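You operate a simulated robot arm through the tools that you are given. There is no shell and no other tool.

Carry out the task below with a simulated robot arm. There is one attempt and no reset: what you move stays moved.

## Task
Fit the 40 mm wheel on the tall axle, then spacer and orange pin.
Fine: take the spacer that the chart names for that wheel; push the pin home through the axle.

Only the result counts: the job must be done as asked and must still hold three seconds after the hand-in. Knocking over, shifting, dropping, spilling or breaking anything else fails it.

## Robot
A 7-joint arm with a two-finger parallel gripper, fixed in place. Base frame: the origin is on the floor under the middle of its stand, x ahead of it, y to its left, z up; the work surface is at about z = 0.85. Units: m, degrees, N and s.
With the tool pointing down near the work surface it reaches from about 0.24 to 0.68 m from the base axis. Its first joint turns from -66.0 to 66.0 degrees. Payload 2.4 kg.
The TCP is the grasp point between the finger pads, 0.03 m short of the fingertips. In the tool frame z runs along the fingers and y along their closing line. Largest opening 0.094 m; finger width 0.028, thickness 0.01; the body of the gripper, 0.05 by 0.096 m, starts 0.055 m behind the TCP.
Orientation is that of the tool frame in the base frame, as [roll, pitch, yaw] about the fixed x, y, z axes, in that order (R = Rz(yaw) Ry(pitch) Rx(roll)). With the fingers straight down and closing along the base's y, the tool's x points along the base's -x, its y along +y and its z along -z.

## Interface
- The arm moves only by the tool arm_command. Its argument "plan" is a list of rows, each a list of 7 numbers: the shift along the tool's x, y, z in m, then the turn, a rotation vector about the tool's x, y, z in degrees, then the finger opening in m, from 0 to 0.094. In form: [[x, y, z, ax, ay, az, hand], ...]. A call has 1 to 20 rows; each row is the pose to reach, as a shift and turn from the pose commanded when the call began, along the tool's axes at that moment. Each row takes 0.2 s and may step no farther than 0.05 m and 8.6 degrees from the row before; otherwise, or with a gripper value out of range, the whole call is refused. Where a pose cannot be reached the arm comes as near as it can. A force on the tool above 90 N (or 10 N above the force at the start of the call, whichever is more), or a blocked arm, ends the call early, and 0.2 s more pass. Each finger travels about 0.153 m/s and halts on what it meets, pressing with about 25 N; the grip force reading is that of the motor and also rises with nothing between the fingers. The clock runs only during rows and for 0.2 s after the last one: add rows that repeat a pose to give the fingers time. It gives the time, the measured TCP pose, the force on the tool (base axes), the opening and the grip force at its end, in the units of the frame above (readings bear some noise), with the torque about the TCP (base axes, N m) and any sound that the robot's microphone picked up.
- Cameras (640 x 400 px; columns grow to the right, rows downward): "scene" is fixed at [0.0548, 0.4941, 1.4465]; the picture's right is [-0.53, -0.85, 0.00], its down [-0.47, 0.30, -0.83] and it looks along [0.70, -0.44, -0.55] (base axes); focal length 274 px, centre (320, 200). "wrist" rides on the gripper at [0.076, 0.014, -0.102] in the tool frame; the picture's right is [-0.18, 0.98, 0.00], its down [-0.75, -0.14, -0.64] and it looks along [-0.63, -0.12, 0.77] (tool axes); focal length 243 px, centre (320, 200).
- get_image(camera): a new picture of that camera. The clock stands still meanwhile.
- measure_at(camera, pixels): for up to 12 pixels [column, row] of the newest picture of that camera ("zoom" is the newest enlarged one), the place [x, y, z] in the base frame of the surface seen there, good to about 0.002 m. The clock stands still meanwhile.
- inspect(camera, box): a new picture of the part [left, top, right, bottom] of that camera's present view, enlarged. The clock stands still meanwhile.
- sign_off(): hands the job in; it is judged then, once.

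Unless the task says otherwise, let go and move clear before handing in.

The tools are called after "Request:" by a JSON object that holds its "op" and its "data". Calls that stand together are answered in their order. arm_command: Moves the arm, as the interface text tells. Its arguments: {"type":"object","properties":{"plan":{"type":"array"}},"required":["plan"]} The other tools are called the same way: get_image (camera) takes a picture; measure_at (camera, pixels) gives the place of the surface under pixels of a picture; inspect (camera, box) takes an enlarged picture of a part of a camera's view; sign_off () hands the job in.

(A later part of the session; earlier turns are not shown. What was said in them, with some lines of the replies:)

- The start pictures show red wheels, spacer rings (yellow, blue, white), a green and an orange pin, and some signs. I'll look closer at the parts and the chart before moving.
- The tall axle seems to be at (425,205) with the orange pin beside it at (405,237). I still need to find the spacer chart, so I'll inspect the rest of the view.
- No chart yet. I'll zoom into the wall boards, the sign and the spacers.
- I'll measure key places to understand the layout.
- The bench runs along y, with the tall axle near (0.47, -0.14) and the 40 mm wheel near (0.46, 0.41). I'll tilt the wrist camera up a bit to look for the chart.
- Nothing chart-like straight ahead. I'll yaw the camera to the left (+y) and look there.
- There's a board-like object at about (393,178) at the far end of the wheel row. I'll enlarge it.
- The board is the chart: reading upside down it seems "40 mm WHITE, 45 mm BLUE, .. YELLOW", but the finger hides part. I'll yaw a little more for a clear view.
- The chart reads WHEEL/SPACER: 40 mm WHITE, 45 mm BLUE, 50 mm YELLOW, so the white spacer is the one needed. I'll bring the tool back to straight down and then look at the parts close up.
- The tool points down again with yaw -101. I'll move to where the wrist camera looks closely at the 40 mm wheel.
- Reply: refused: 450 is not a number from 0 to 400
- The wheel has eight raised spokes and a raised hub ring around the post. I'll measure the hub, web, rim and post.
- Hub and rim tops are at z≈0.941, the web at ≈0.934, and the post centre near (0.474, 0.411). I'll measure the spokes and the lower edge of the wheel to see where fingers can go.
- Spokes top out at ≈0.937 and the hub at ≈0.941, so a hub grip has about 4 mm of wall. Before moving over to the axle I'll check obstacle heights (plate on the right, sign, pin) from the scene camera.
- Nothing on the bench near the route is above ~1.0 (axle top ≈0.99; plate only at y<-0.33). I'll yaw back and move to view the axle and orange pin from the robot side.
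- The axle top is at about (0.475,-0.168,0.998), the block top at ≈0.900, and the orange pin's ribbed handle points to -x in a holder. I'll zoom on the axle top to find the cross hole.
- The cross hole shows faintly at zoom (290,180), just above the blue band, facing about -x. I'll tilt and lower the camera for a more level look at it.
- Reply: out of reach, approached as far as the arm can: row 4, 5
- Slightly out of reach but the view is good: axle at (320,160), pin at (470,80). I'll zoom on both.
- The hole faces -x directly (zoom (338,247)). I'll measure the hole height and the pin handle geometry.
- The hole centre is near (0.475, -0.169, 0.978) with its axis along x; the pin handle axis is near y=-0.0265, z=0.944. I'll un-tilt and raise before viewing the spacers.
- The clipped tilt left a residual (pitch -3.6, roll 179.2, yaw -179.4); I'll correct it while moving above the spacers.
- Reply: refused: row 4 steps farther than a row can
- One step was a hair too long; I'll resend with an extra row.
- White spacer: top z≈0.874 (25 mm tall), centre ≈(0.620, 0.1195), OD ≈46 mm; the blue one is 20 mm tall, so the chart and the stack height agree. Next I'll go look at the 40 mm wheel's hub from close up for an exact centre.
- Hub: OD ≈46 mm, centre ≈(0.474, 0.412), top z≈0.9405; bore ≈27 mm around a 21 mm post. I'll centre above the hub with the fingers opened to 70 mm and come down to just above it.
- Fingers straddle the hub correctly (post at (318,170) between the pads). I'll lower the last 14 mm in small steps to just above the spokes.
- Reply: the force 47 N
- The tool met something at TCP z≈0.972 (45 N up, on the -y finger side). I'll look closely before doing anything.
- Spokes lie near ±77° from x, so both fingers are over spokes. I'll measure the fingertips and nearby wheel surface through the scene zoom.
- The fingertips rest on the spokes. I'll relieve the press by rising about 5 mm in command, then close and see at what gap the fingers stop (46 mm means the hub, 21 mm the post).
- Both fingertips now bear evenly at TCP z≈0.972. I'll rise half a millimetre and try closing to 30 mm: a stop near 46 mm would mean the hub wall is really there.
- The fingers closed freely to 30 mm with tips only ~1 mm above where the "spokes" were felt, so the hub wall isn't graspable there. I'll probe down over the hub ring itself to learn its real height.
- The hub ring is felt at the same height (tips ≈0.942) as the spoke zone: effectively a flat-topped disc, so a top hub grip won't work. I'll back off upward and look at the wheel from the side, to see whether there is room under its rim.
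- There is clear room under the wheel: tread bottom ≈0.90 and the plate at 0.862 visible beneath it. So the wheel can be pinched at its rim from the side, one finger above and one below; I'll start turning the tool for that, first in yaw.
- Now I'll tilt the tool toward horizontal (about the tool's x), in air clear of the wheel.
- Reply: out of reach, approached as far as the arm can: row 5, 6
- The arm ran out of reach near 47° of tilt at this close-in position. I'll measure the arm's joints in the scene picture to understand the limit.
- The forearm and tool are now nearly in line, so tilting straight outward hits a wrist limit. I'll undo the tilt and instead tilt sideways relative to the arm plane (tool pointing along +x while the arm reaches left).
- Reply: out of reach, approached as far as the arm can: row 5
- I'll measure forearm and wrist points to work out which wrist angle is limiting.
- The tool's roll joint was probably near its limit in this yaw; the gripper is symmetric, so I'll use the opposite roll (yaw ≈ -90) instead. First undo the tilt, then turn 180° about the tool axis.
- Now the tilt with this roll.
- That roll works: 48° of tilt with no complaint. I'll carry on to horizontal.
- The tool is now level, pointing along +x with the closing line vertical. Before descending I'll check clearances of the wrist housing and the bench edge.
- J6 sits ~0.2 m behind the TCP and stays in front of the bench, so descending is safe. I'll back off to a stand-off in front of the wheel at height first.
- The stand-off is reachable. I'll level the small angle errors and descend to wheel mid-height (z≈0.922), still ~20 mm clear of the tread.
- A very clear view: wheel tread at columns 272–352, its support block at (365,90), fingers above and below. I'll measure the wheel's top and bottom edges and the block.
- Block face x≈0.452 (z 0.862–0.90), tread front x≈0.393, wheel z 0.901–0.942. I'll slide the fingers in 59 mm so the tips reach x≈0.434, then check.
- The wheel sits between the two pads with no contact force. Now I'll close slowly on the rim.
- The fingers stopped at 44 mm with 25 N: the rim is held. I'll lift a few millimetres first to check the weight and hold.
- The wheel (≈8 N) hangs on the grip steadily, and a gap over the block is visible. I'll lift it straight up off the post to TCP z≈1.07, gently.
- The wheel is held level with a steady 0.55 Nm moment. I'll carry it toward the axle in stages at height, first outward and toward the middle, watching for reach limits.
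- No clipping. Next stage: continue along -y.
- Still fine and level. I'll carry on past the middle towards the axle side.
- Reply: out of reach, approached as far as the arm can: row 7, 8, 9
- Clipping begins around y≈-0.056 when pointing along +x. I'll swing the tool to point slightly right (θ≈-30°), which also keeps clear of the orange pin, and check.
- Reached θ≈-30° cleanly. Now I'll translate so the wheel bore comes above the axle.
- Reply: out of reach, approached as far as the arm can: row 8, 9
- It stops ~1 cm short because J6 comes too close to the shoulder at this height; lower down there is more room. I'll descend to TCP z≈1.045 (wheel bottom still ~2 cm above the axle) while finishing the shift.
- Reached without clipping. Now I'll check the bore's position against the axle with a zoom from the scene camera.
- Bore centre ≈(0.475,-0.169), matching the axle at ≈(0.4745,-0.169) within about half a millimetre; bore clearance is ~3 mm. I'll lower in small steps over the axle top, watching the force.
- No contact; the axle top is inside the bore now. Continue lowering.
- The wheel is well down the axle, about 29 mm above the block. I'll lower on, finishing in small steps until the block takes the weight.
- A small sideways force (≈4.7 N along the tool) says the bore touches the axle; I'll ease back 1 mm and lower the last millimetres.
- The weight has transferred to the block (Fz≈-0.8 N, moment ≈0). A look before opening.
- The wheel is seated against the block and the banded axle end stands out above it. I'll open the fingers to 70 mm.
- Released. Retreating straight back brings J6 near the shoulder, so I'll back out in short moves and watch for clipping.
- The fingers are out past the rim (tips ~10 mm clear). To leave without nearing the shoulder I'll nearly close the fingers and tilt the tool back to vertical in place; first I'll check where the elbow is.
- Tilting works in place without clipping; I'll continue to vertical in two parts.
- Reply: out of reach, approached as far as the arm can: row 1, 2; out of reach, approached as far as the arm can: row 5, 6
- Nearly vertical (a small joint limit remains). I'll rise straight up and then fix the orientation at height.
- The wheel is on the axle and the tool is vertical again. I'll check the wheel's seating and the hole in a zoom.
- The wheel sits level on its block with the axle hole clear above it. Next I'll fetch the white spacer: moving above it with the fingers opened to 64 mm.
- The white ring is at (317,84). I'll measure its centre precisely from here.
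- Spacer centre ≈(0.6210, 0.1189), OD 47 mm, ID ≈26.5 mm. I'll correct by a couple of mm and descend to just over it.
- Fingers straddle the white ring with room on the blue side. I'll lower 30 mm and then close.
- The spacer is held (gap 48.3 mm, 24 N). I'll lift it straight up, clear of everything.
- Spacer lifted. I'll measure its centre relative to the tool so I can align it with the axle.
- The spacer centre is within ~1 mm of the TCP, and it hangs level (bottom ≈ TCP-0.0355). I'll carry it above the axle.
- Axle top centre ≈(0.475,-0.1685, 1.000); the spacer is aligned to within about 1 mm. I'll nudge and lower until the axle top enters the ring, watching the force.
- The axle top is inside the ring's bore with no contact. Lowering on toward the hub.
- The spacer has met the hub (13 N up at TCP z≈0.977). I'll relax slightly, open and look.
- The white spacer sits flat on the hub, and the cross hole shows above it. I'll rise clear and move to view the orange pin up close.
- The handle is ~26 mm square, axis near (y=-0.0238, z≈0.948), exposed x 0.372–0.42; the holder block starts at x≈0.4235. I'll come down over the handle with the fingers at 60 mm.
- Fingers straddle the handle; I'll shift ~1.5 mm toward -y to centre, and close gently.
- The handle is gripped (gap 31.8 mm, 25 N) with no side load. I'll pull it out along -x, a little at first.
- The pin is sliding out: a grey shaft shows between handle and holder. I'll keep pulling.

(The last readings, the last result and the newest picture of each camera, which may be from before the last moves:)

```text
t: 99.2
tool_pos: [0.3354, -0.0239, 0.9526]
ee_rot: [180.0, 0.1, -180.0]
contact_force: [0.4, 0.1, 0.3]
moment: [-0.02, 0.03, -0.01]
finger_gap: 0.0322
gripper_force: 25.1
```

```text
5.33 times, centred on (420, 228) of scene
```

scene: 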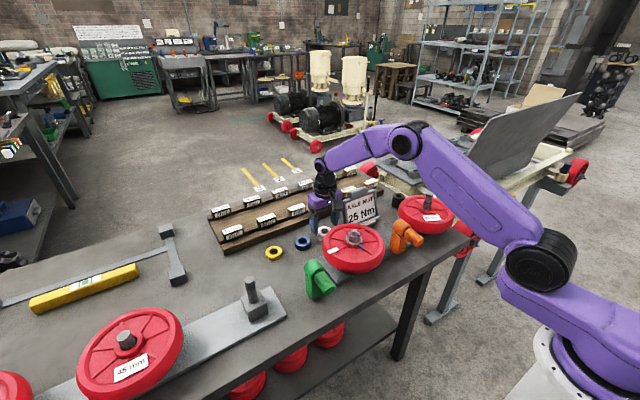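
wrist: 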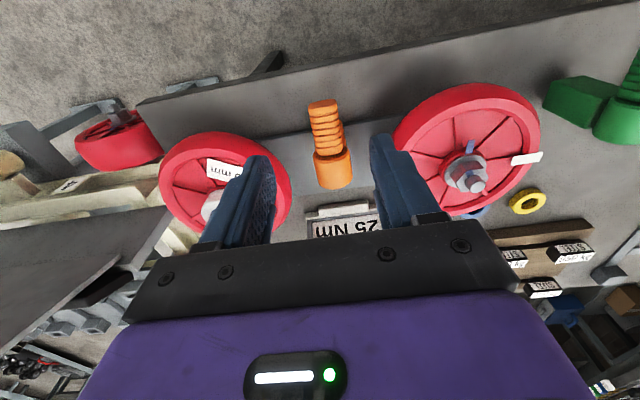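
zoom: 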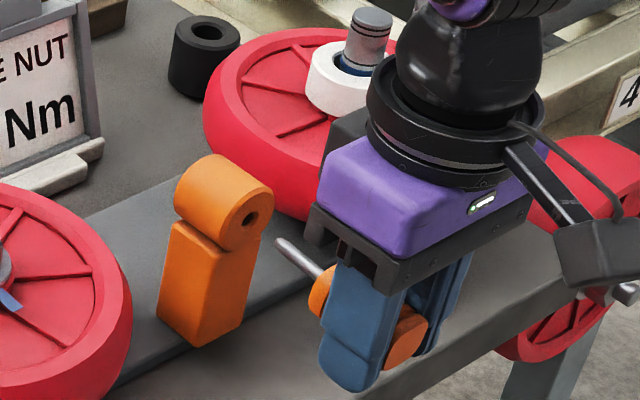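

The pin is fully out: shaft with tapered tip at (282,243), collar at (322,288). I'll measure the shaft relative to the tool.

Request:
{"op": "inspect", "data": {"camera": "scene", "box": [410, 225, 450, 255]}}

```text
13.33 times, centred on (430, 240) of scene
```

zoom: 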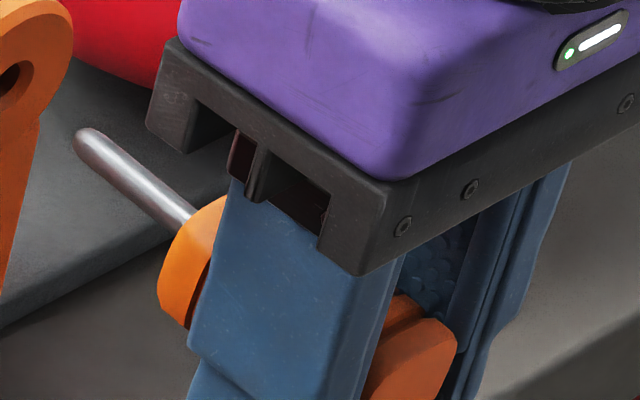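

Request:
{"op": "measure_at", "data": {"camera": "zoom", "pixels": [[82, 140], [95, 150], [120, 170], [145, 188], [170, 208], [185, 222], [190, 260], [175, 290], [205, 225], [420, 360], [100, 140], [150, 205]]}}

```text
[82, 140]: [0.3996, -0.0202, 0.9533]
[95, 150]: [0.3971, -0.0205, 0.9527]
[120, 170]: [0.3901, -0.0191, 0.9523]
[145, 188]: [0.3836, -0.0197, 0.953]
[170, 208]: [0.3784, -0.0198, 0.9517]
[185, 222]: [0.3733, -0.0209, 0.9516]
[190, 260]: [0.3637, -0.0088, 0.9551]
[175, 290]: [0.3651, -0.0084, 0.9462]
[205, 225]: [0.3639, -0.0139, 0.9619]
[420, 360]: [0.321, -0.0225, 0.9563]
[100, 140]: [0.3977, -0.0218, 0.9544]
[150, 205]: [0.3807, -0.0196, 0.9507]
```

Pin geometry: shaft ≈6 mm, tip ≈65 mm ahead of the TCP, shaft axis ≈2–3 mm below the TCP. From earlier views the hole centre is at z≈0.982, y≈-0.169. I'll raise the pin and move it in front of the hole, tip 25 mm short.

Request:
{"op": "arm_command", "data": {"plan": [[0, 0, -0.015, 0, 0, 0, 0.015], [0, 0, -0.035, 0, 0, 0, 0.015], [0, 0, -0.048, 0, 0, 0, 0.015], [0, -0.02, -0.048, 0, 0, 0, 0.015], [-0.006, -0.05, -0.048, 0, 0, 0, 0.015], [-0.012, -0.08, -0.048, 0, 0, 0, 0.015], [-0.018, -0.11, -0.048, 0, 0, 0, 0.015], [-0.024, -0.135, -0.048, 0, 0, 0, 0.015], [-0.028, -0.147, -0.048, 0, 0, 0, 0.015], [-0.028, -0.147, -0.048, 0, 0, 0, 0.015]]}}

Request:
{"op": "get_image", "data": {"camera": "wrist"}}

Request:
{"op": "inspect", "data": {"camera": "scene", "box": [390, 180, 480, 250]}}

```text
t: 101.4
tool_pos: [0.3629, -0.1702, 0.9985]
ee_rot: [-180.0, 0.1, -180.0]
contact_force: [-0.2, 0.8, -1.0]
moment: [0.03, 0.04, 0.01]
finger_gap: 0.0321
gripper_force: 25.1
```

```text
taken
```

wrist: 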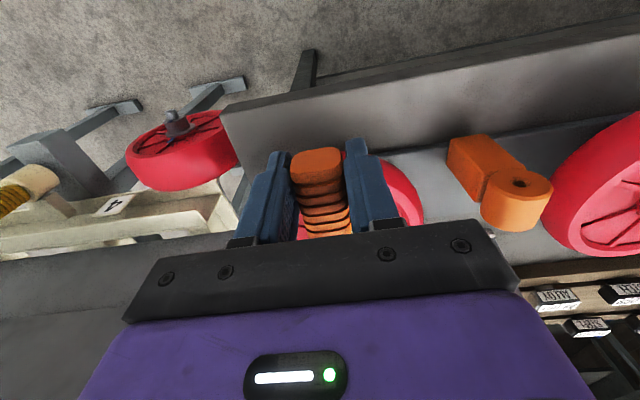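

```text
5.71 times, centred on (435, 215) of scene
```

zoom: 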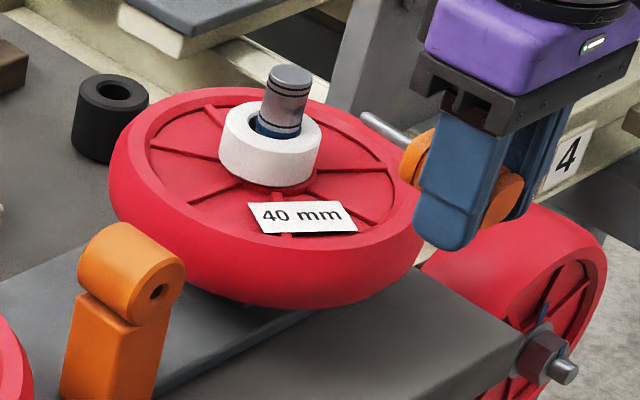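

The pin and the axle are both visible. I'll zoom in on them to measure the alignment with one camera.

Request:
{"op": "inspect", "data": {"camera": "scene", "box": [418, 186, 458, 214]}}

```text
14.29 times, centred on (438, 200) of scene
```

zoom: 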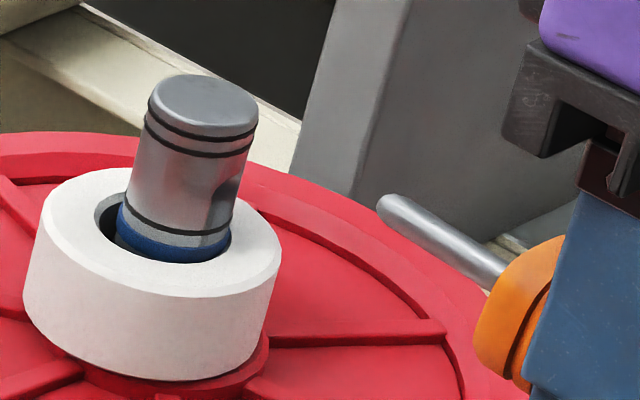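

Request:
{"op": "measure_at", "data": {"camera": "zoom", "pixels": [[386, 207], [400, 215], [430, 233], [460, 252], [485, 268], [505, 300], [222, 205], [226, 195], [230, 185], [185, 190], [90, 245], [200, 280]]}}

Request:
{"op": "measure_at", "data": {"camera": "zoom", "pixels": [[200, 95], [245, 160], [240, 190], [236, 210], [215, 220], [218, 170], [495, 350], [545, 250], [520, 240], [255, 240], [380, 200], [442, 240]]}}

```text
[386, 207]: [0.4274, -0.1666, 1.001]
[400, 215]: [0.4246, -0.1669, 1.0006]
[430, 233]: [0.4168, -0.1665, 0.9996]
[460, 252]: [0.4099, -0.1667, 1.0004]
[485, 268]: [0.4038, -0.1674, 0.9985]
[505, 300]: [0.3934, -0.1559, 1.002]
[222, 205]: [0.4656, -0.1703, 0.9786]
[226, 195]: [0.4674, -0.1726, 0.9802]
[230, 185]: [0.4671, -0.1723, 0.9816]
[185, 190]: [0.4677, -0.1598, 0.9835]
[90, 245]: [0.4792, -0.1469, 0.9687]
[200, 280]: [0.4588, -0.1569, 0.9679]
```

```text
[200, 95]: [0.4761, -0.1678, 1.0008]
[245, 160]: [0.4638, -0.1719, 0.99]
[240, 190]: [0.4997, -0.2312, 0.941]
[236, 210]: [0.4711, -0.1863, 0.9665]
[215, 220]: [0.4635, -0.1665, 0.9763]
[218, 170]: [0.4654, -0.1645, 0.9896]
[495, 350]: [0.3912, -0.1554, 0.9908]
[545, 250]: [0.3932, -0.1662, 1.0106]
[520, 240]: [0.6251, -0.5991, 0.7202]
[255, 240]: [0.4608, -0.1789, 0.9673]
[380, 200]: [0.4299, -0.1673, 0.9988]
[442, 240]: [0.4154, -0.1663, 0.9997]
```

The shaft is aimed well in y, but its points rise from z≈0.9985 to 1.001 toward the tip: about 4° nose-up (it drooped in its holder). I'll pitch the tool 4° nose-down and re-measure.

Request:
{"op": "arm_command", "data": {"plan": [[0, 0, 0, 0, 2, 0, 0.015], [0, 0, 0, 0, 4, 0, 0.015], [0, 0, 0, 0, 4, 0, 0.015]]}}

Request:
{"op": "inspect", "data": {"camera": "scene", "box": [418, 186, 458, 214]}}

```text
t: 102.2
tool_pos: [0.3631, -0.1705, 0.9995]
ee_rot: [-180.0, -3.9, 179.9]
contact_force: [-0.8, -0.2, -0.1]
moment: [-0.03, 0.03, -0.01]
finger_gap: 0.0321
gripper_force: 24.9
```

```text
14.29 times, centred on (438, 200) of scene
```

zoom: 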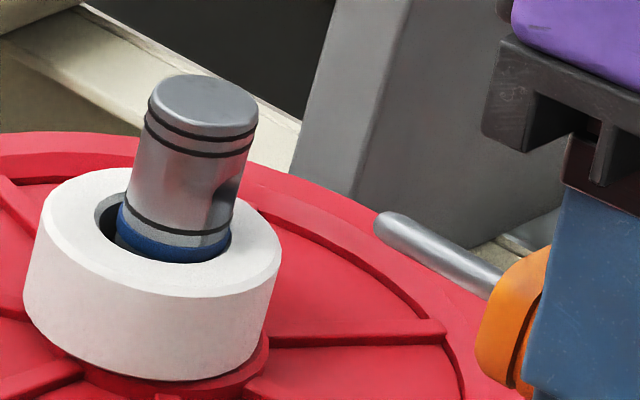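

Request:
{"op": "inspect", "data": {"camera": "scene", "box": [438, 197, 456, 210]}}

Request:
{"op": "measure_at", "data": {"camera": "zoom", "pixels": [[160, 160], [200, 180], [250, 210], [300, 238], [350, 268], [400, 295], [180, 165], [230, 195], [280, 225], [330, 255], [380, 285], [430, 312]]}}

```text
16.00 times, centred on (447, 204) of scene
```

zoom: 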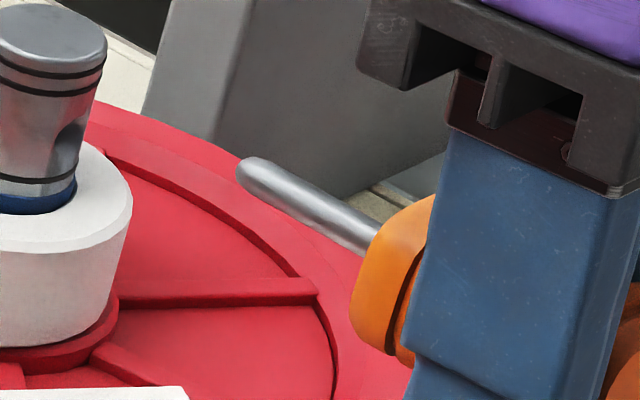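

```text
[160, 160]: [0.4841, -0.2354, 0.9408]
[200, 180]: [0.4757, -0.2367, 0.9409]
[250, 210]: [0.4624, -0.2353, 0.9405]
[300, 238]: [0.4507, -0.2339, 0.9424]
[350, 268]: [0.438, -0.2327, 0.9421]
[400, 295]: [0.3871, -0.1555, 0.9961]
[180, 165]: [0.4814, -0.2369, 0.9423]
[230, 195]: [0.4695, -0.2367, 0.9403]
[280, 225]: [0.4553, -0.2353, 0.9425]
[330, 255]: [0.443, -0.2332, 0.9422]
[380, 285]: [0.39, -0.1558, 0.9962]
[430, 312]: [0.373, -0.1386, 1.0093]
```

Request:
{"op": "measure_at", "data": {"camera": "zoom", "pixels": [[255, 174], [270, 182], [285, 190], [300, 198], [315, 207], [330, 215], [345, 223], [360, 231], [66, 150], [72, 135], [60, 165], [50, 60]]}}

```text
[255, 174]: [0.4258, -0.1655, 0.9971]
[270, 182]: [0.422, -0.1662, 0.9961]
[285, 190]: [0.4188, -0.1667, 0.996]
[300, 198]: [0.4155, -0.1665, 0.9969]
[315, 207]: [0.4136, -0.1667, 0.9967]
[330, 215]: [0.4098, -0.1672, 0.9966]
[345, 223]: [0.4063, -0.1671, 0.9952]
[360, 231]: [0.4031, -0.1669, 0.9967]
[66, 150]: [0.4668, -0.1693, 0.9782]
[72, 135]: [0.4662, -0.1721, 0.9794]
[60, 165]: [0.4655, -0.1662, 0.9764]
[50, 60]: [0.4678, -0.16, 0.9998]
```

Request:
{"op": "inspect", "data": {"camera": "scene", "box": [412, 186, 448, 210]}}

```text
16.00 times, centred on (430, 198) of scene
```

zoom: 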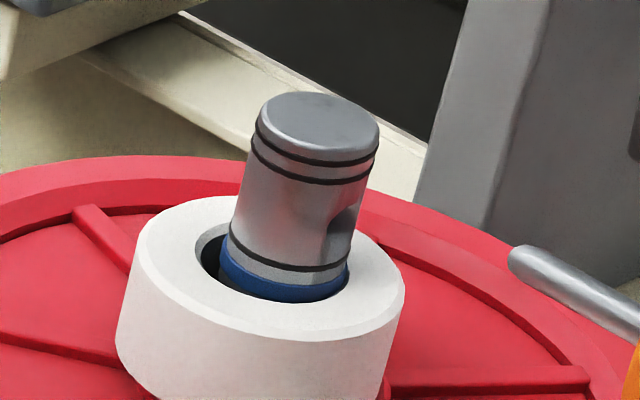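

The shaft is now about level at y≈-0.169, axis z≈0.995; the hole is at z≈0.983. I'll lower ~11.5 mm and advance until the tip is about 5 mm from the axle, then check alignment visually.

Request:
{"op": "arm_command", "data": {"plan": [[-0.0004, 0, 0.006, 0, 0, 0, 0.015], [-0.0008, 0, 0.0115, 0, 0, 0, 0.015], [-0.011, 0, 0.0108, 0, 0, 0, 0.015], [-0.021, 0, 0.0101, 0, 0, 0, 0.015], [-0.0317, 0, 0.0094, 0, 0, 0, 0.015], [-0.0317, 0, 0.0094, 0, 0, 0, 0.015]]}}

Request:
{"op": "inspect", "data": {"camera": "scene", "box": [412, 186, 448, 210]}}

```text
t: 103.6
tool_pos: [0.393, -0.1724, 0.9886]
ee_rot: [-179.9, -4.0, 180.0]
contact_force: [-0.4, 0.0, 0.4]
moment: [0.01, 0.01, 0.02]
finger_gap: 0.0318
gripper_force: 24.9
```

```text
16.00 times, centred on (430, 198) of scene
```

zoom: 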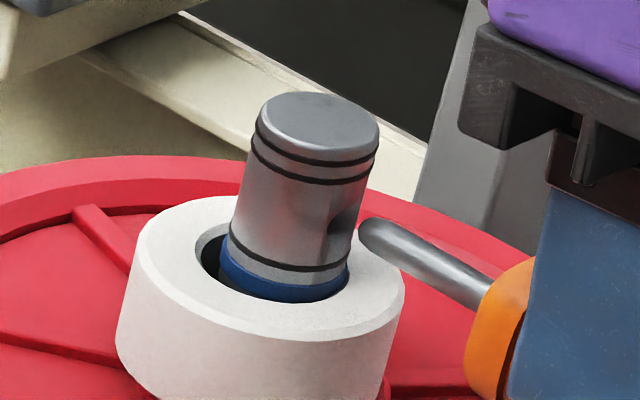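

Request:
{"op": "measure_at", "data": {"camera": "zoom", "pixels": [[370, 235], [385, 243], [405, 253], [425, 263], [445, 273], [465, 282], [342, 264], [362, 178], [350, 200], [345, 225], [335, 245], [370, 150]]}}

```text
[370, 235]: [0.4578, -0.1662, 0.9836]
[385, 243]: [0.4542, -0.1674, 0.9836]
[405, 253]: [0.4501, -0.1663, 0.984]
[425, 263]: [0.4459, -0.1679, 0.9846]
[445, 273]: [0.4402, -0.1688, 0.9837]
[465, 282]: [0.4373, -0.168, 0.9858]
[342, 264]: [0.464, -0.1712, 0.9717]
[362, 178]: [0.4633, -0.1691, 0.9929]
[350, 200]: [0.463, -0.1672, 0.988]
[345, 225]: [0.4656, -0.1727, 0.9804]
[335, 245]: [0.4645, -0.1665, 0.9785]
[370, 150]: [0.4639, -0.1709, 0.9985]
```

By the same camera the hole centre is at z≈0.9835 (between the ring marks at 0.9717 and 0.9929) and the shaft axis at ≈0.982. I'll raise 1.3 mm and advance slowly, feeling for contact.

Request:
{"op": "arm_command", "data": {"plan": [[0.0001, 0, -0.0013, 0, 0, 0, 0.015], [-0.002, 0, -0.0014, 0, 0, 0, 0.015], [-0.004, 0, -0.0016, 0, 0, 0, 0.015], [-0.006, 0, -0.0017, 0, 0, 0, 0.015], [-0.008, 0, -0.0018, 0, 0, 0, 0.015], [-0.0095, 0, -0.0019, 0, 0, 0, 0.015]]}}

Request:
{"op": "inspect", "data": {"camera": "scene", "box": [412, 186, 448, 210]}}

```text
t: 105.0
tool_pos: [0.4023, -0.1708, 0.9903]
ee_rot: [179.8, -4.2, -180.0]
contact_force: [-4.4, 0.1, -10.1]
moment: [0.03, 0.63, 0.0]
finger_gap: 0.0317
gripper_force: 24.5
```

```text
16.00 times, centred on (430, 198) of scene
```

zoom: 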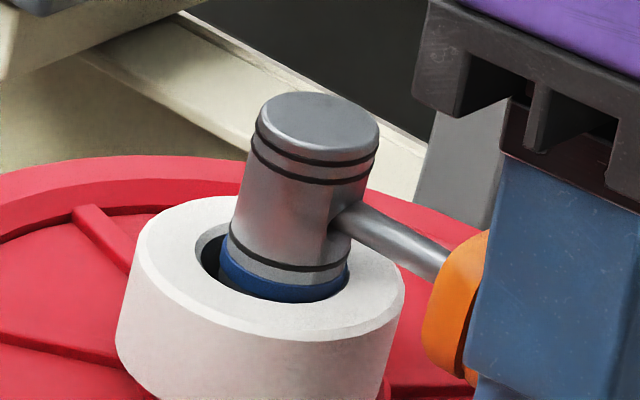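

The tip has entered the hole mouth; the readings (-10 N in z at the tip, moment 0.63) say the pin sits slightly high. I'll lower about 1.2 mm and check the forces.

Request:
{"op": "arm_command", "data": {"plan": [[0, 0, 0.0006, 0, 0, 0, 0.015], [0, 0, 0.0012, 0, 0, 0, 0.015]]}}

```text
t: 105.6
tool_pos: [0.4041, -0.1715, 0.9886]
ee_rot: [-180.0, -3.8, 179.9]
contact_force: [-2.6, 2.4, -4.3]
moment: [0.01, 0.27, 0.13]
finger_gap: 0.0321
gripper_force: 25.0
```

Request:
{"op": "arm_command", "data": {"plan": [[0, 0.0003, 0.0005, 0, 0, 0, 0.015], [0, 0.0006, 0.0009, 0, 0, 0, 0.015], [-0.001, 0.0006, 0.0009, 0, 0, 0, 0.015], [-0.002, 0.0006, 0.0008, 0, 0, 0, 0.015]]}}

```text
t: 106.6
tool_pos: [0.4056, -0.1713, 0.9877]
ee_rot: [180.0, -3.9, 179.9]
contact_force: [0.5, -0.1, -0.1]
moment: [-0.02, 0.04, -0.03]
finger_gap: 0.0318
gripper_force: 24.9
```

Forces are now nil with the tip in the hole. I'll push on a few millimetres at a time.

Request:
{"op": "arm_command", "data": {"plan": [[-0.0015, 0, -0.0001, 0, 0, 0, 0.015], [-0.003, 0, -0.0002, 0, 0, 0, 0.015], [-0.0045, 0, -0.0003, 0, 0, 0, 0.015], [-0.006, 0, -0.0004, 0, 0, 0, 0.015]]}}

```text
t: 107.6
tool_pos: [0.4118, -0.1707, 0.9886]
ee_rot: [180.0, -3.9, 179.9]
contact_force: [-0.5, -0.4, -0.1]
moment: [-0.01, 0.0, 0.02]
finger_gap: 0.0318
gripper_force: 24.4
```

Request:
{"op": "arm_command", "data": {"plan": [[-0.0015, 0, -0.0001, 0, 0, 0, 0.015], [-0.003, 0, -0.0002, 0, 0, 0, 0.015], [-0.0045, 0, -0.0003, 0, 0, 0, 0.015], [-0.006, 0, -0.0004, 0, 0, 0, 0.015]]}}

Request:
{"op": "inspect", "data": {"camera": "scene", "box": [412, 186, 448, 210]}}

```text
t: 108.6
tool_pos: [0.4179, -0.1697, 0.9878]
ee_rot: [-180.0, -3.9, -179.9]
contact_force: [-0.1, -0.4, -0.5]
moment: [-0.01, 0.0, -0.01]
finger_gap: 0.0316
gripper_force: 24.8
```

```text
16.00 times, centred on (430, 198) of scene
```

zoom: 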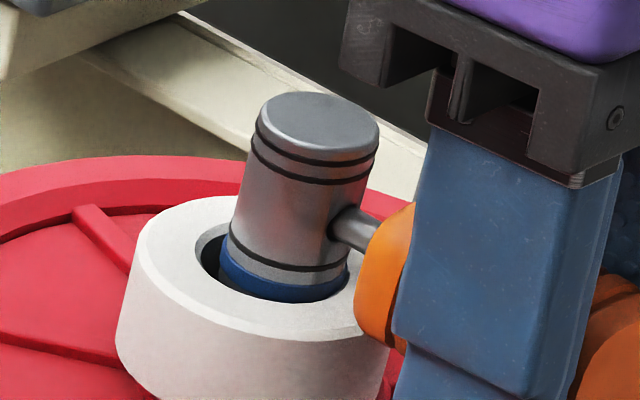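

The pin is sliding in freely; collar ≈10 mm from the axle. Continuing in small steps.

Request:
{"op": "arm_command", "data": {"plan": [[-0.0015, 0, -0.0001, 0, 0, 0, 0.015], [-0.003, 0, -0.0002, 0, 0, 0, 0.015], [-0.0045, 0, -0.0003, 0, 0, 0, 0.015], [-0.006, 0, -0.0004, 0, 0, 0, 0.015]]}}

Request:
{"op": "inspect", "data": {"camera": "scene", "box": [412, 186, 448, 210]}}

```text
t: 109.6
tool_pos: [0.4227, -0.1706, 0.9882]
ee_rot: [179.9, -3.9, 179.9]
contact_force: [-1.2, 1.1, -0.4]
moment: [0.02, -0.01, 0.07]
finger_gap: 0.0319
gripper_force: 24.9
```

```text
16.00 times, centred on (430, 198) of scene
```

zoom: 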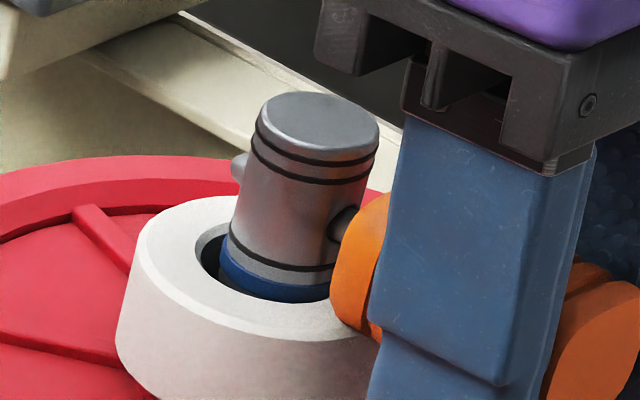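

The tip is emerging on the far side (238,165); a few millimetres remain before the collar meets the axle. I'll push until the force rises.

Request:
{"op": "arm_command", "data": {"plan": [[-0.001, 0, -0.0001, 0, 0, 0, 0.015], [-0.002, 0, -0.0001, 0, 0, 0, 0.015], [-0.003, 0, -0.0002, 0, 0, 0, 0.015], [-0.004, 0, -0.0003, 0, 0, 0, 0.015]]}}

```text
t: 110.6
tool_pos: [0.4275, -0.1706, 0.9878]
ee_rot: [180.0, -3.9, 179.9]
contact_force: [-1.2, -1.4, 1.5]
moment: [0.0, -0.08, -0.04]
finger_gap: 0.0317
gripper_force: 25.0
```

Request:
{"op": "arm_command", "data": {"plan": [[-0.001, 0, -0.0001, 0, 0, 0, 0.015], [-0.002, 0, -0.0001, 0, 0, 0, 0.015], [-0.003, 0, -0.0002, 0, 0, 0, 0.015]]}}

Request:
{"op": "inspect", "data": {"camera": "scene", "box": [412, 186, 448, 210]}}

```text
t: 111.4
tool_pos: [0.4295, -0.1705, 0.9873]
ee_rot: [180.0, -4.0, -180.0]
contact_force: [-1.7, -1.6, 2.2]
moment: [-0.01, -0.16, -0.06]
finger_gap: 0.0314
gripper_force: 25.6
```

```text
16.00 times, centred on (430, 198) of scene
```

zoom: 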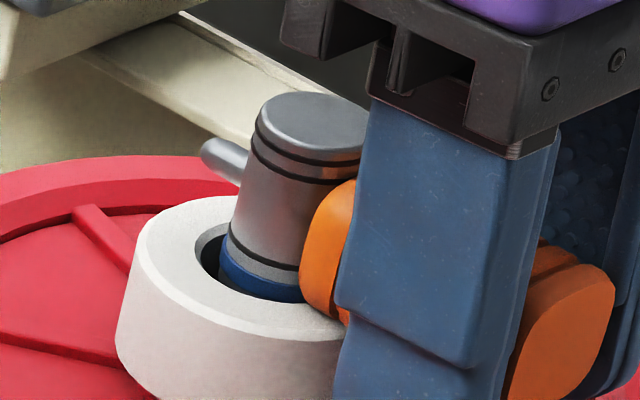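

Request:
{"op": "arm_command", "data": {"plan": [[-0.001, 0, -0.0001, 0, 0, 0, 0.015], [-0.002, 0, -0.0001, 0, 0, 0, 0.015], [-0.003, 0, -0.0002, 0, 0, 0, 0.015]]}}

```text
t: 112.2
tool_pos: [0.4304, -0.1711, 0.987]
ee_rot: [179.8, -4.2, 179.9]
contact_force: [-20.1, -1.0, 4.3]
moment: [0.01, -0.01, -0.02]
finger_gap: 0.0322
gripper_force: 24.9
```

Fx jumped to -20 N with no net moment: the collar has met the axle. I'll verify in a close-up before letting go.

Request:
{"op": "inspect", "data": {"camera": "scene", "box": [412, 186, 448, 210]}}

Request:
{"op": "measure_at", "data": {"camera": "zoom", "pixels": [[205, 150], [215, 155], [235, 170], [325, 195], [310, 230], [305, 280], [330, 310], [320, 190], [340, 185], [200, 145]]}}

```text
16.00 times, centred on (430, 198) of scene
```

zoom: 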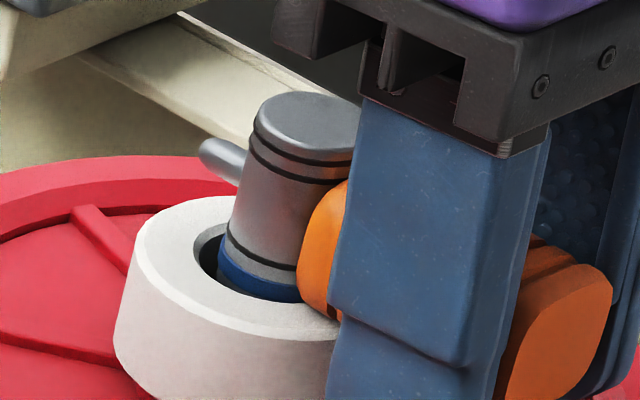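

```text
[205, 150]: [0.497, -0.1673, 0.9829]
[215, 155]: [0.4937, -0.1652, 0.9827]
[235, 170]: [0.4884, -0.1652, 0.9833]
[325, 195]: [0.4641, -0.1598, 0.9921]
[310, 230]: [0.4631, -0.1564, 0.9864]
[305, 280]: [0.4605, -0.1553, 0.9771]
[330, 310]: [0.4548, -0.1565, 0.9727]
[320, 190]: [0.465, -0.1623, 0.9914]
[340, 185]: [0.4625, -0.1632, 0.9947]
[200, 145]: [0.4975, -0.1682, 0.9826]
```

Collar face at x≈0.464 on the axle surface (0.4645) and the tip out at x≈0.4975 beyond the far side: the pin is home. I'll open the fingers and check it stays.

Request:
{"op": "arm_command", "data": {"plan": [[0, 0, 0, 0, 0, 0, 0.033], [0, 0, 0, 0, 0, 0, 0.038], [0, 0, 0, 0, 0, 0, 0.046], [0, 0, 0, 0, 0, 0, 0.056], [0, 0, 0, 0, 0, 0, 0.056]]}}

Request:
{"op": "inspect", "data": {"camera": "scene", "box": [412, 186, 448, 210]}}

Request:
{"op": "get_image", "data": {"camera": "wrist"}}

```text
t: 113.4
tool_pos: [0.433, -0.1705, 0.9877]
ee_rot: [180.0, -3.9, 179.9]
contact_force: [-1.3, 0.8, -0.3]
moment: [-0.02, 0.0, 0.0]
finger_gap: 0.0563
gripper_force: 0.0
```

```text
16.00 times, centred on (430, 198) of scene
```

zoom: 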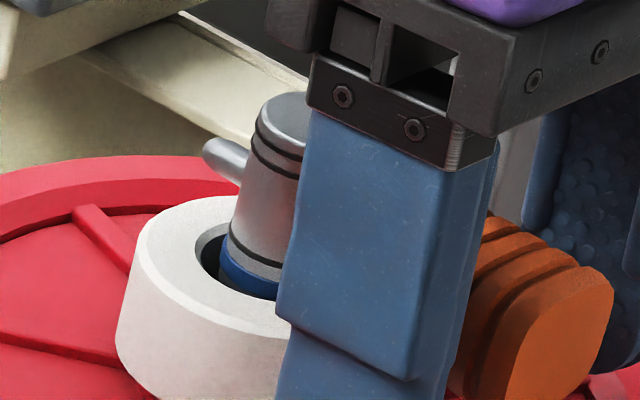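

```text
taken
```

wrist: 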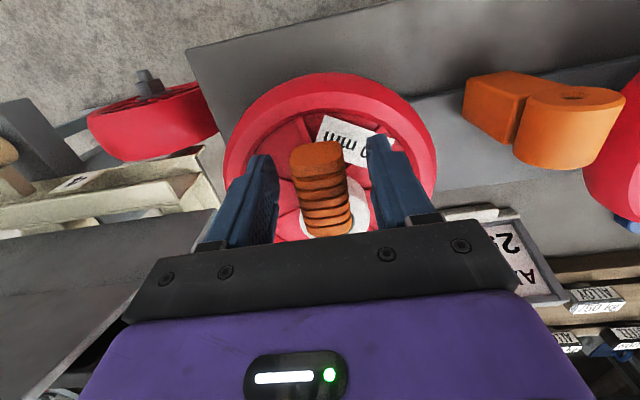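

The pin stays in place with the fingers open around the handle. I'll rise straight up clear of it.

Request:
{"op": "arm_command", "data": {"plan": [[0.0007, 0, -0.01, 0, 0, 0, 0.056], [0.0017, 0, -0.025, 0, 0, 0, 0.056], [0.0034, 0, -0.05, 0, 0, 0, 0.056], [0.0055, 0, -0.08, 0, 0, 0, 0.056], [0.0082, 0, -0.12, 0, 0, 0, 0.056]]}}

Request:
{"op": "inspect", "data": {"camera": "scene", "box": [405, 182, 455, 216]}}

Request:
{"op": "get_image", "data": {"camera": "wrist"}}

```text
t: 114.6
tool_pos: [0.4324, -0.1712, 1.1085]
ee_rot: [180.0, -4.0, -180.0]
contact_force: [1.0, 1.1, -0.5]
moment: [0.02, 0.01, 0.01]
finger_gap: 0.056
gripper_force: 0.0
```

```text
11.76 times, centred on (430, 199) of scene
```

zoom: 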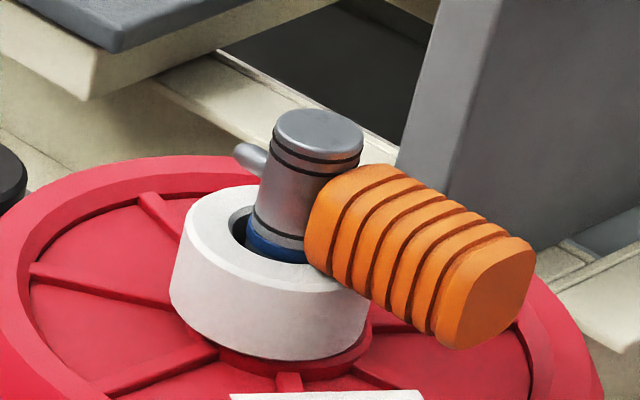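

```text
taken
```

wrist: 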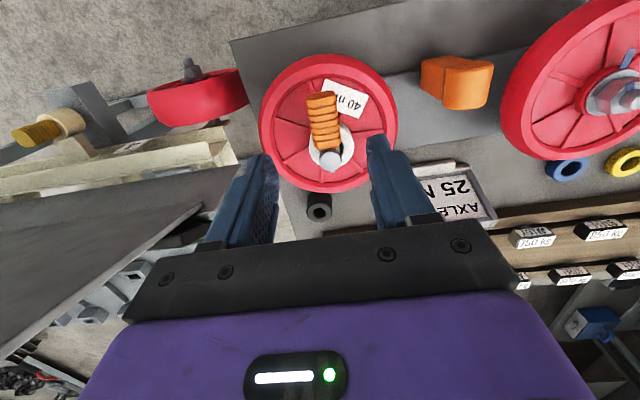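

The assembly stands: wheel, white spacer, pin through with its tip showing at (245,152). I'll measure the tip and handle to confirm it is still fully home.

Request:
{"op": "measure_at", "data": {"camera": "zoom", "pixels": [[240, 150], [250, 157], [260, 165], [320, 210], [312, 235], [330, 185], [495, 300], [430, 210], [380, 175], [310, 120], [285, 250], [200, 230]]}}

Request:
{"op": "inspect", "data": {"camera": "wrist", "box": [280, 80, 380, 180]}}

```text
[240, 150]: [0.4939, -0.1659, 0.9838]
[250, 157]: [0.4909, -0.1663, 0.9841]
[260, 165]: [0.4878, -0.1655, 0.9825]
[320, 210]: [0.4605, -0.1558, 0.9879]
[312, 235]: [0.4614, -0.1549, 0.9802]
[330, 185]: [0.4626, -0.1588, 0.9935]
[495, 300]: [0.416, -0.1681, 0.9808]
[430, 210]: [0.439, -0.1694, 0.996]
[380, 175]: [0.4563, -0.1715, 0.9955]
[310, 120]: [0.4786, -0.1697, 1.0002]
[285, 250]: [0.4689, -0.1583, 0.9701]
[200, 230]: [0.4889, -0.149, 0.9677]
```

```text
4.00 times, centred on (330, 130) of wrist
```

zoom: 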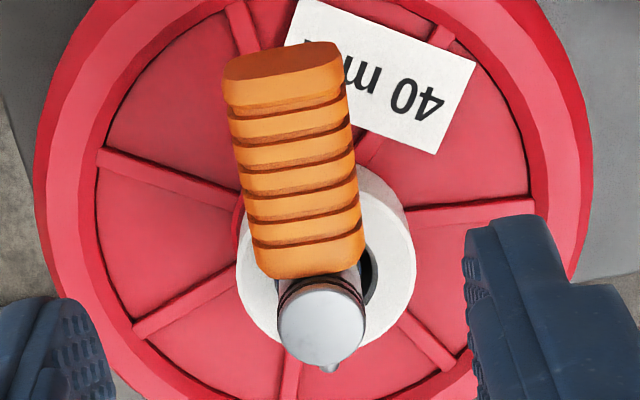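

Tip at x≈0.495 and handle end ≈0.416 agree with "home" within measuring noise. To be certain I'll press lightly on the handle's end with closed fingers; first back off and straighten the tool behind it.

Request:
{"op": "arm_command", "data": {"plan": [[0.018, 0.001, 0.0012, 0, -2, 0, 0.04], [0.037, 0.002, 0.0025, 0, -4, 0, 0.02], [0.0549, 0.002, 0.0037, 0, -4, 0, 0.0], [0.0549, 0.002, 0.0037, 0, -4, 0, 0.0]]}}

Request:
{"op": "get_image", "data": {"camera": "wrist"}}

```text
t: 115.6
tool_pos: [0.3774, -0.1697, 1.1078]
ee_rot: [-180.0, 0.1, 180.0]
contact_force: [-0.3, -0.1, -0.6]
moment: [0.02, 0.02, 0.0]
finger_gap: 0.0
gripper_force: 24.9
```

```text
taken
```

wrist: 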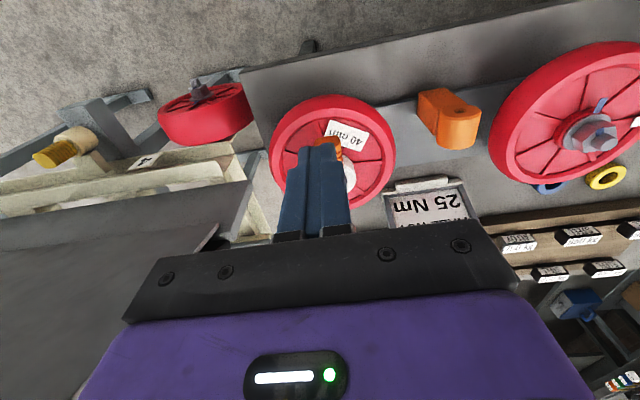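

Request:
{"op": "arm_command", "data": {"plan": [[0, 0.0015, 0.03, 0, 0, 0, 0], [0, 0.0015, 0.06, 0, 0, 0, 0], [0, 0.0015, 0.09, 0, 0, 0, 0], [0, 0.0015, 0.11, 0, 0, 0, 0], [0, 0.0015, 0.11, 0, 0, 0, 0]]}}

Request:
{"op": "inspect", "data": {"camera": "scene", "box": [405, 182, 465, 222]}}

```text
t: 116.8
tool_pos: [0.3782, -0.1666, 0.9993]
ee_rot: [-180.0, 0.1, -180.0]
contact_force: [-0.3, 0.3, 0.1]
moment: [0.0, -0.04, 0.0]
finger_gap: 0.0001
gripper_force: 24.7
```

```text
10.00 times, centred on (435, 202) of scene
```

zoom: 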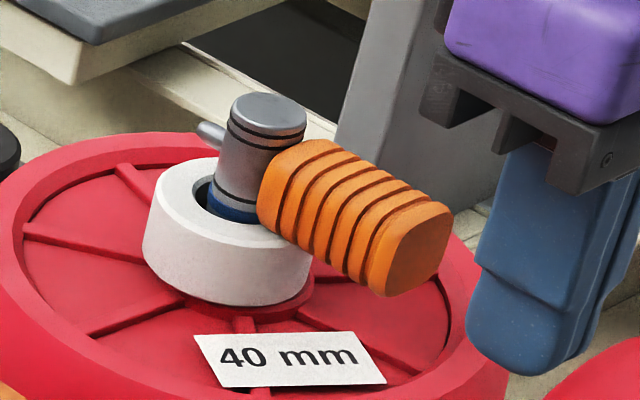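

The closed fingers are right behind the handle end. I'll advance gently until they press on it.

Request:
{"op": "arm_command", "data": {"plan": [[-0.006, 0, 0, 0, 0, 0, 0], [-0.012, 0, 0, 0, 0, 0, 0], [-0.017, 0, 0, 0, 0, 0, 0], [-0.02, 0, 0, 0, 0, 0, 0], [-0.022, 0, 0, 0, 0, 0, 0]]}}

```text
t: 118.0
tool_pos: [0.4006, -0.1678, 0.999]
ee_rot: [179.9, 0.1, -180.0]
contact_force: [0.2, 0.4, -0.5]
moment: [0.0, 0.0, -0.02]
finger_gap: 0.0
gripper_force: 25.1
```

Request:
{"op": "arm_command", "data": {"plan": [[-0.0008, 0, 0, 0, 0, 0, 0], [-0.0016, 0, 0, 0, 0, 0, 0], [-0.0024, 0, 0, 0, 0, 0, 0]]}}

```text
t: 118.8
tool_pos: [0.4026, -0.1668, 0.9979]
ee_rot: [179.8, 0.0, 179.8]
contact_force: [-6.8, -0.2, 0.9]
moment: [-0.01, -0.01, -0.03]
finger_gap: 0.0004
gripper_force: 25.5
```

Request:
{"op": "arm_command", "data": {"plan": [[-0.0008, 0, 0, 0, 0, 0, 0], [-0.0016, 0, 0, 0, 0, 0, 0], [-0.0016, 0, 0, 0, 0, 0, 0]]}}

```text
t: 119.6
tool_pos: [0.4034, -0.1665, 0.9975]
ee_rot: [179.8, -0.2, 179.9]
contact_force: [-23.9, 0.2, 7.5]
moment: [-0.09, 0.04, 0.01]
finger_gap: 0.0
gripper_force: 25.0
```

The force climbs stiffly to 24 N with hardly any travel, so the pin is home. I'll back straight off and rise.

Request:
{"op": "arm_command", "data": {"plan": [[0.004, 0, 0, 0, 0, 0, 0], [0.014, 0, 0, 0, 0, 0, 0], [0.028, 0, 0, 0, 0, 0, 0], [0.028, 0, -0.03, 0, 0, 0, 0], [0.028, 0, -0.07, 0, 0, 0, 0], [0.028, 0, -0.11, 0, 0, 0, 0], [0.02, 0.04, -0.14, 0, 0, 0, 0]]}}

Request:
{"op": "get_image", "data": {"camera": "scene"}}

Request:
{"op": "inspect", "data": {"camera": "scene", "box": [405, 182, 455, 216]}}

Request:
{"op": "inspect", "data": {"camera": "wrist", "box": [140, 40, 380, 220]}}

```text
refused: row 7 steps farther than a row can; nothing moved
```

```text
taken
```

scene: 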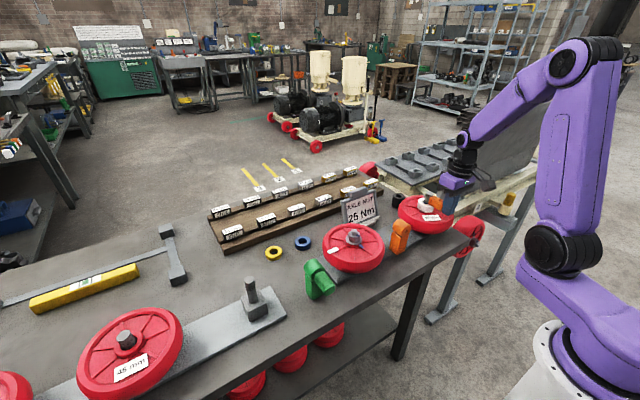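

```text
11.76 times, centred on (430, 199) of scene
```

zoom: 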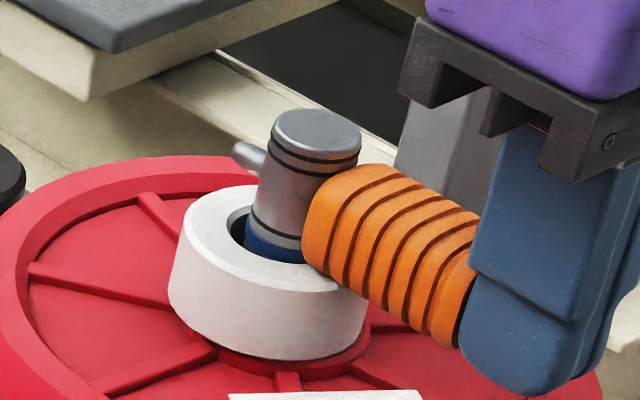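

```text
2.22 times, centred on (260, 130) of wrist
```

zoom: 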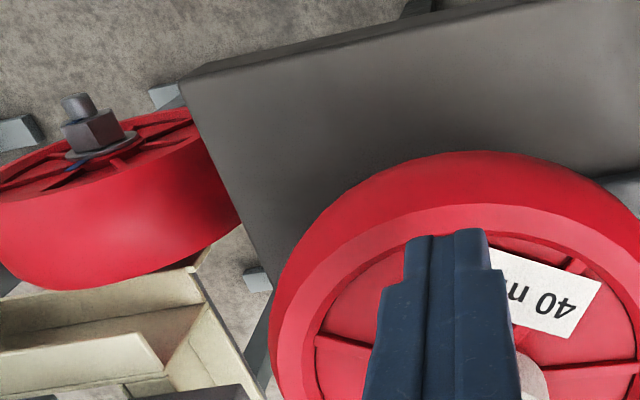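

The last row was too long, so nothing moved; the pin is visibly tight against the axle. I'll resend the retreat with shorter steps.

Request:
{"op": "arm_command", "data": {"plan": [[0.004, 0, 0, 0, 0, 0, 0], [0.014, 0, 0, 0, 0, 0, 0], [0.028, 0, 0, 0, 0, 0, 0], [0.028, 0, -0.03, 0, 0, 0, 0], [0.028, 0, -0.07, 0, 0, 0, 0], [0.028, 0, -0.11, 0, 0, 0, 0], [0.028, 0, -0.15, 0, 0, 0, 0]]}}

Request:
{"op": "get_image", "data": {"camera": "scene"}}

Request:
{"op": "inspect", "data": {"camera": "scene", "box": [405, 182, 455, 216]}}

Request:
{"op": "get_image", "data": {"camera": "wrist"}}

```text
t: 121.2
tool_pos: [0.3765, -0.1671, 1.1439]
ee_rot: [179.9, 0.1, -180.0]
contact_force: [0.6, -0.5, 0.5]
moment: [-0.01, 0.02, 0.02]
finger_gap: 0.0
gripper_force: 25.3
```

```text
taken
```

scene: 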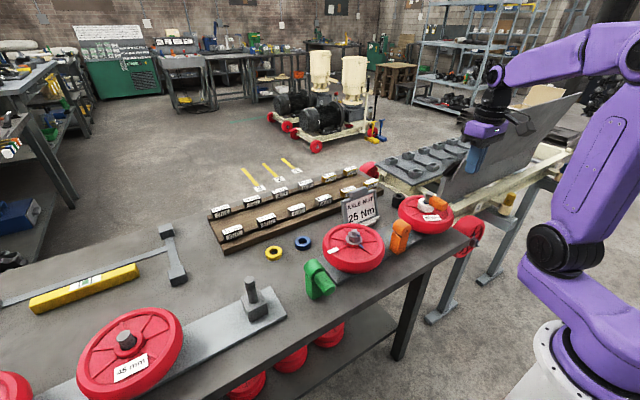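

```text
11.76 times, centred on (430, 199) of scene
```

zoom: 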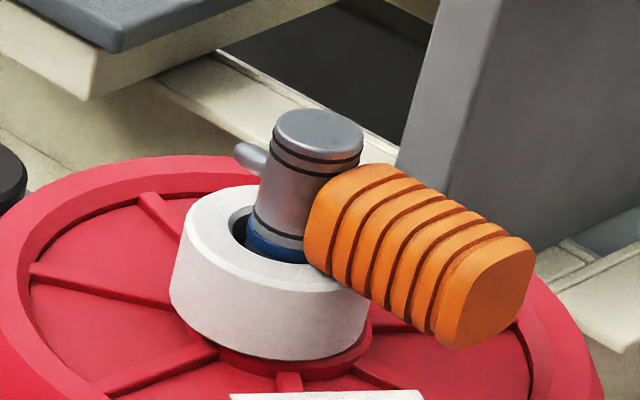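

```text
taken
```

wrist: 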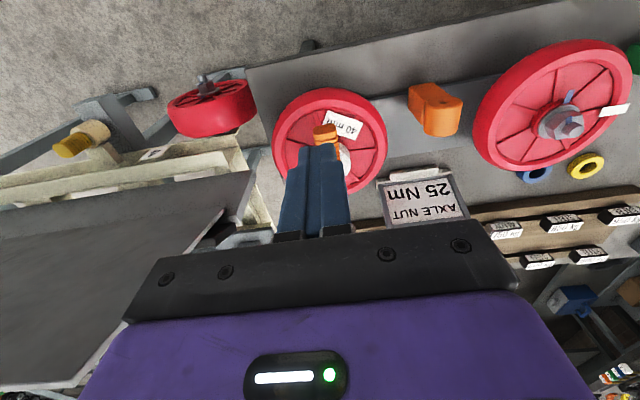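

The close-up shows the 40 mm wheel seated on the tall axle, the white spacer on its hub, and the orange pin through the axle with its tip out at (248,155). The tool is clear and nothing else on the bench looks disturbed, so I'm handing in.

Request:
{"op": "sign_off", "data": {}}

```text
The job is handed in.
```

I fitted the 40 mm wheel on the tall axle, set the white spacer on its hub, pushed the orange pin home through the axle, and handed the job in. I don't have the judge's result.

- **Spacer:** the chart at the end of the bench gives white for 40 mm, blue for 45 mm and yellow for 50 mm.
- **Wheel:** it sits level on its block.
- **Pin:** its collar is against the axle and its tip shows on the far side. A final push on the handle met firm resistance (about 24 N) with almost no movement. The handle droops slightly, as it did in its holder.
- **Surroundings:** the last pictures show nothing else on the bench disturbed. The arm was clear of the work when I handed in.
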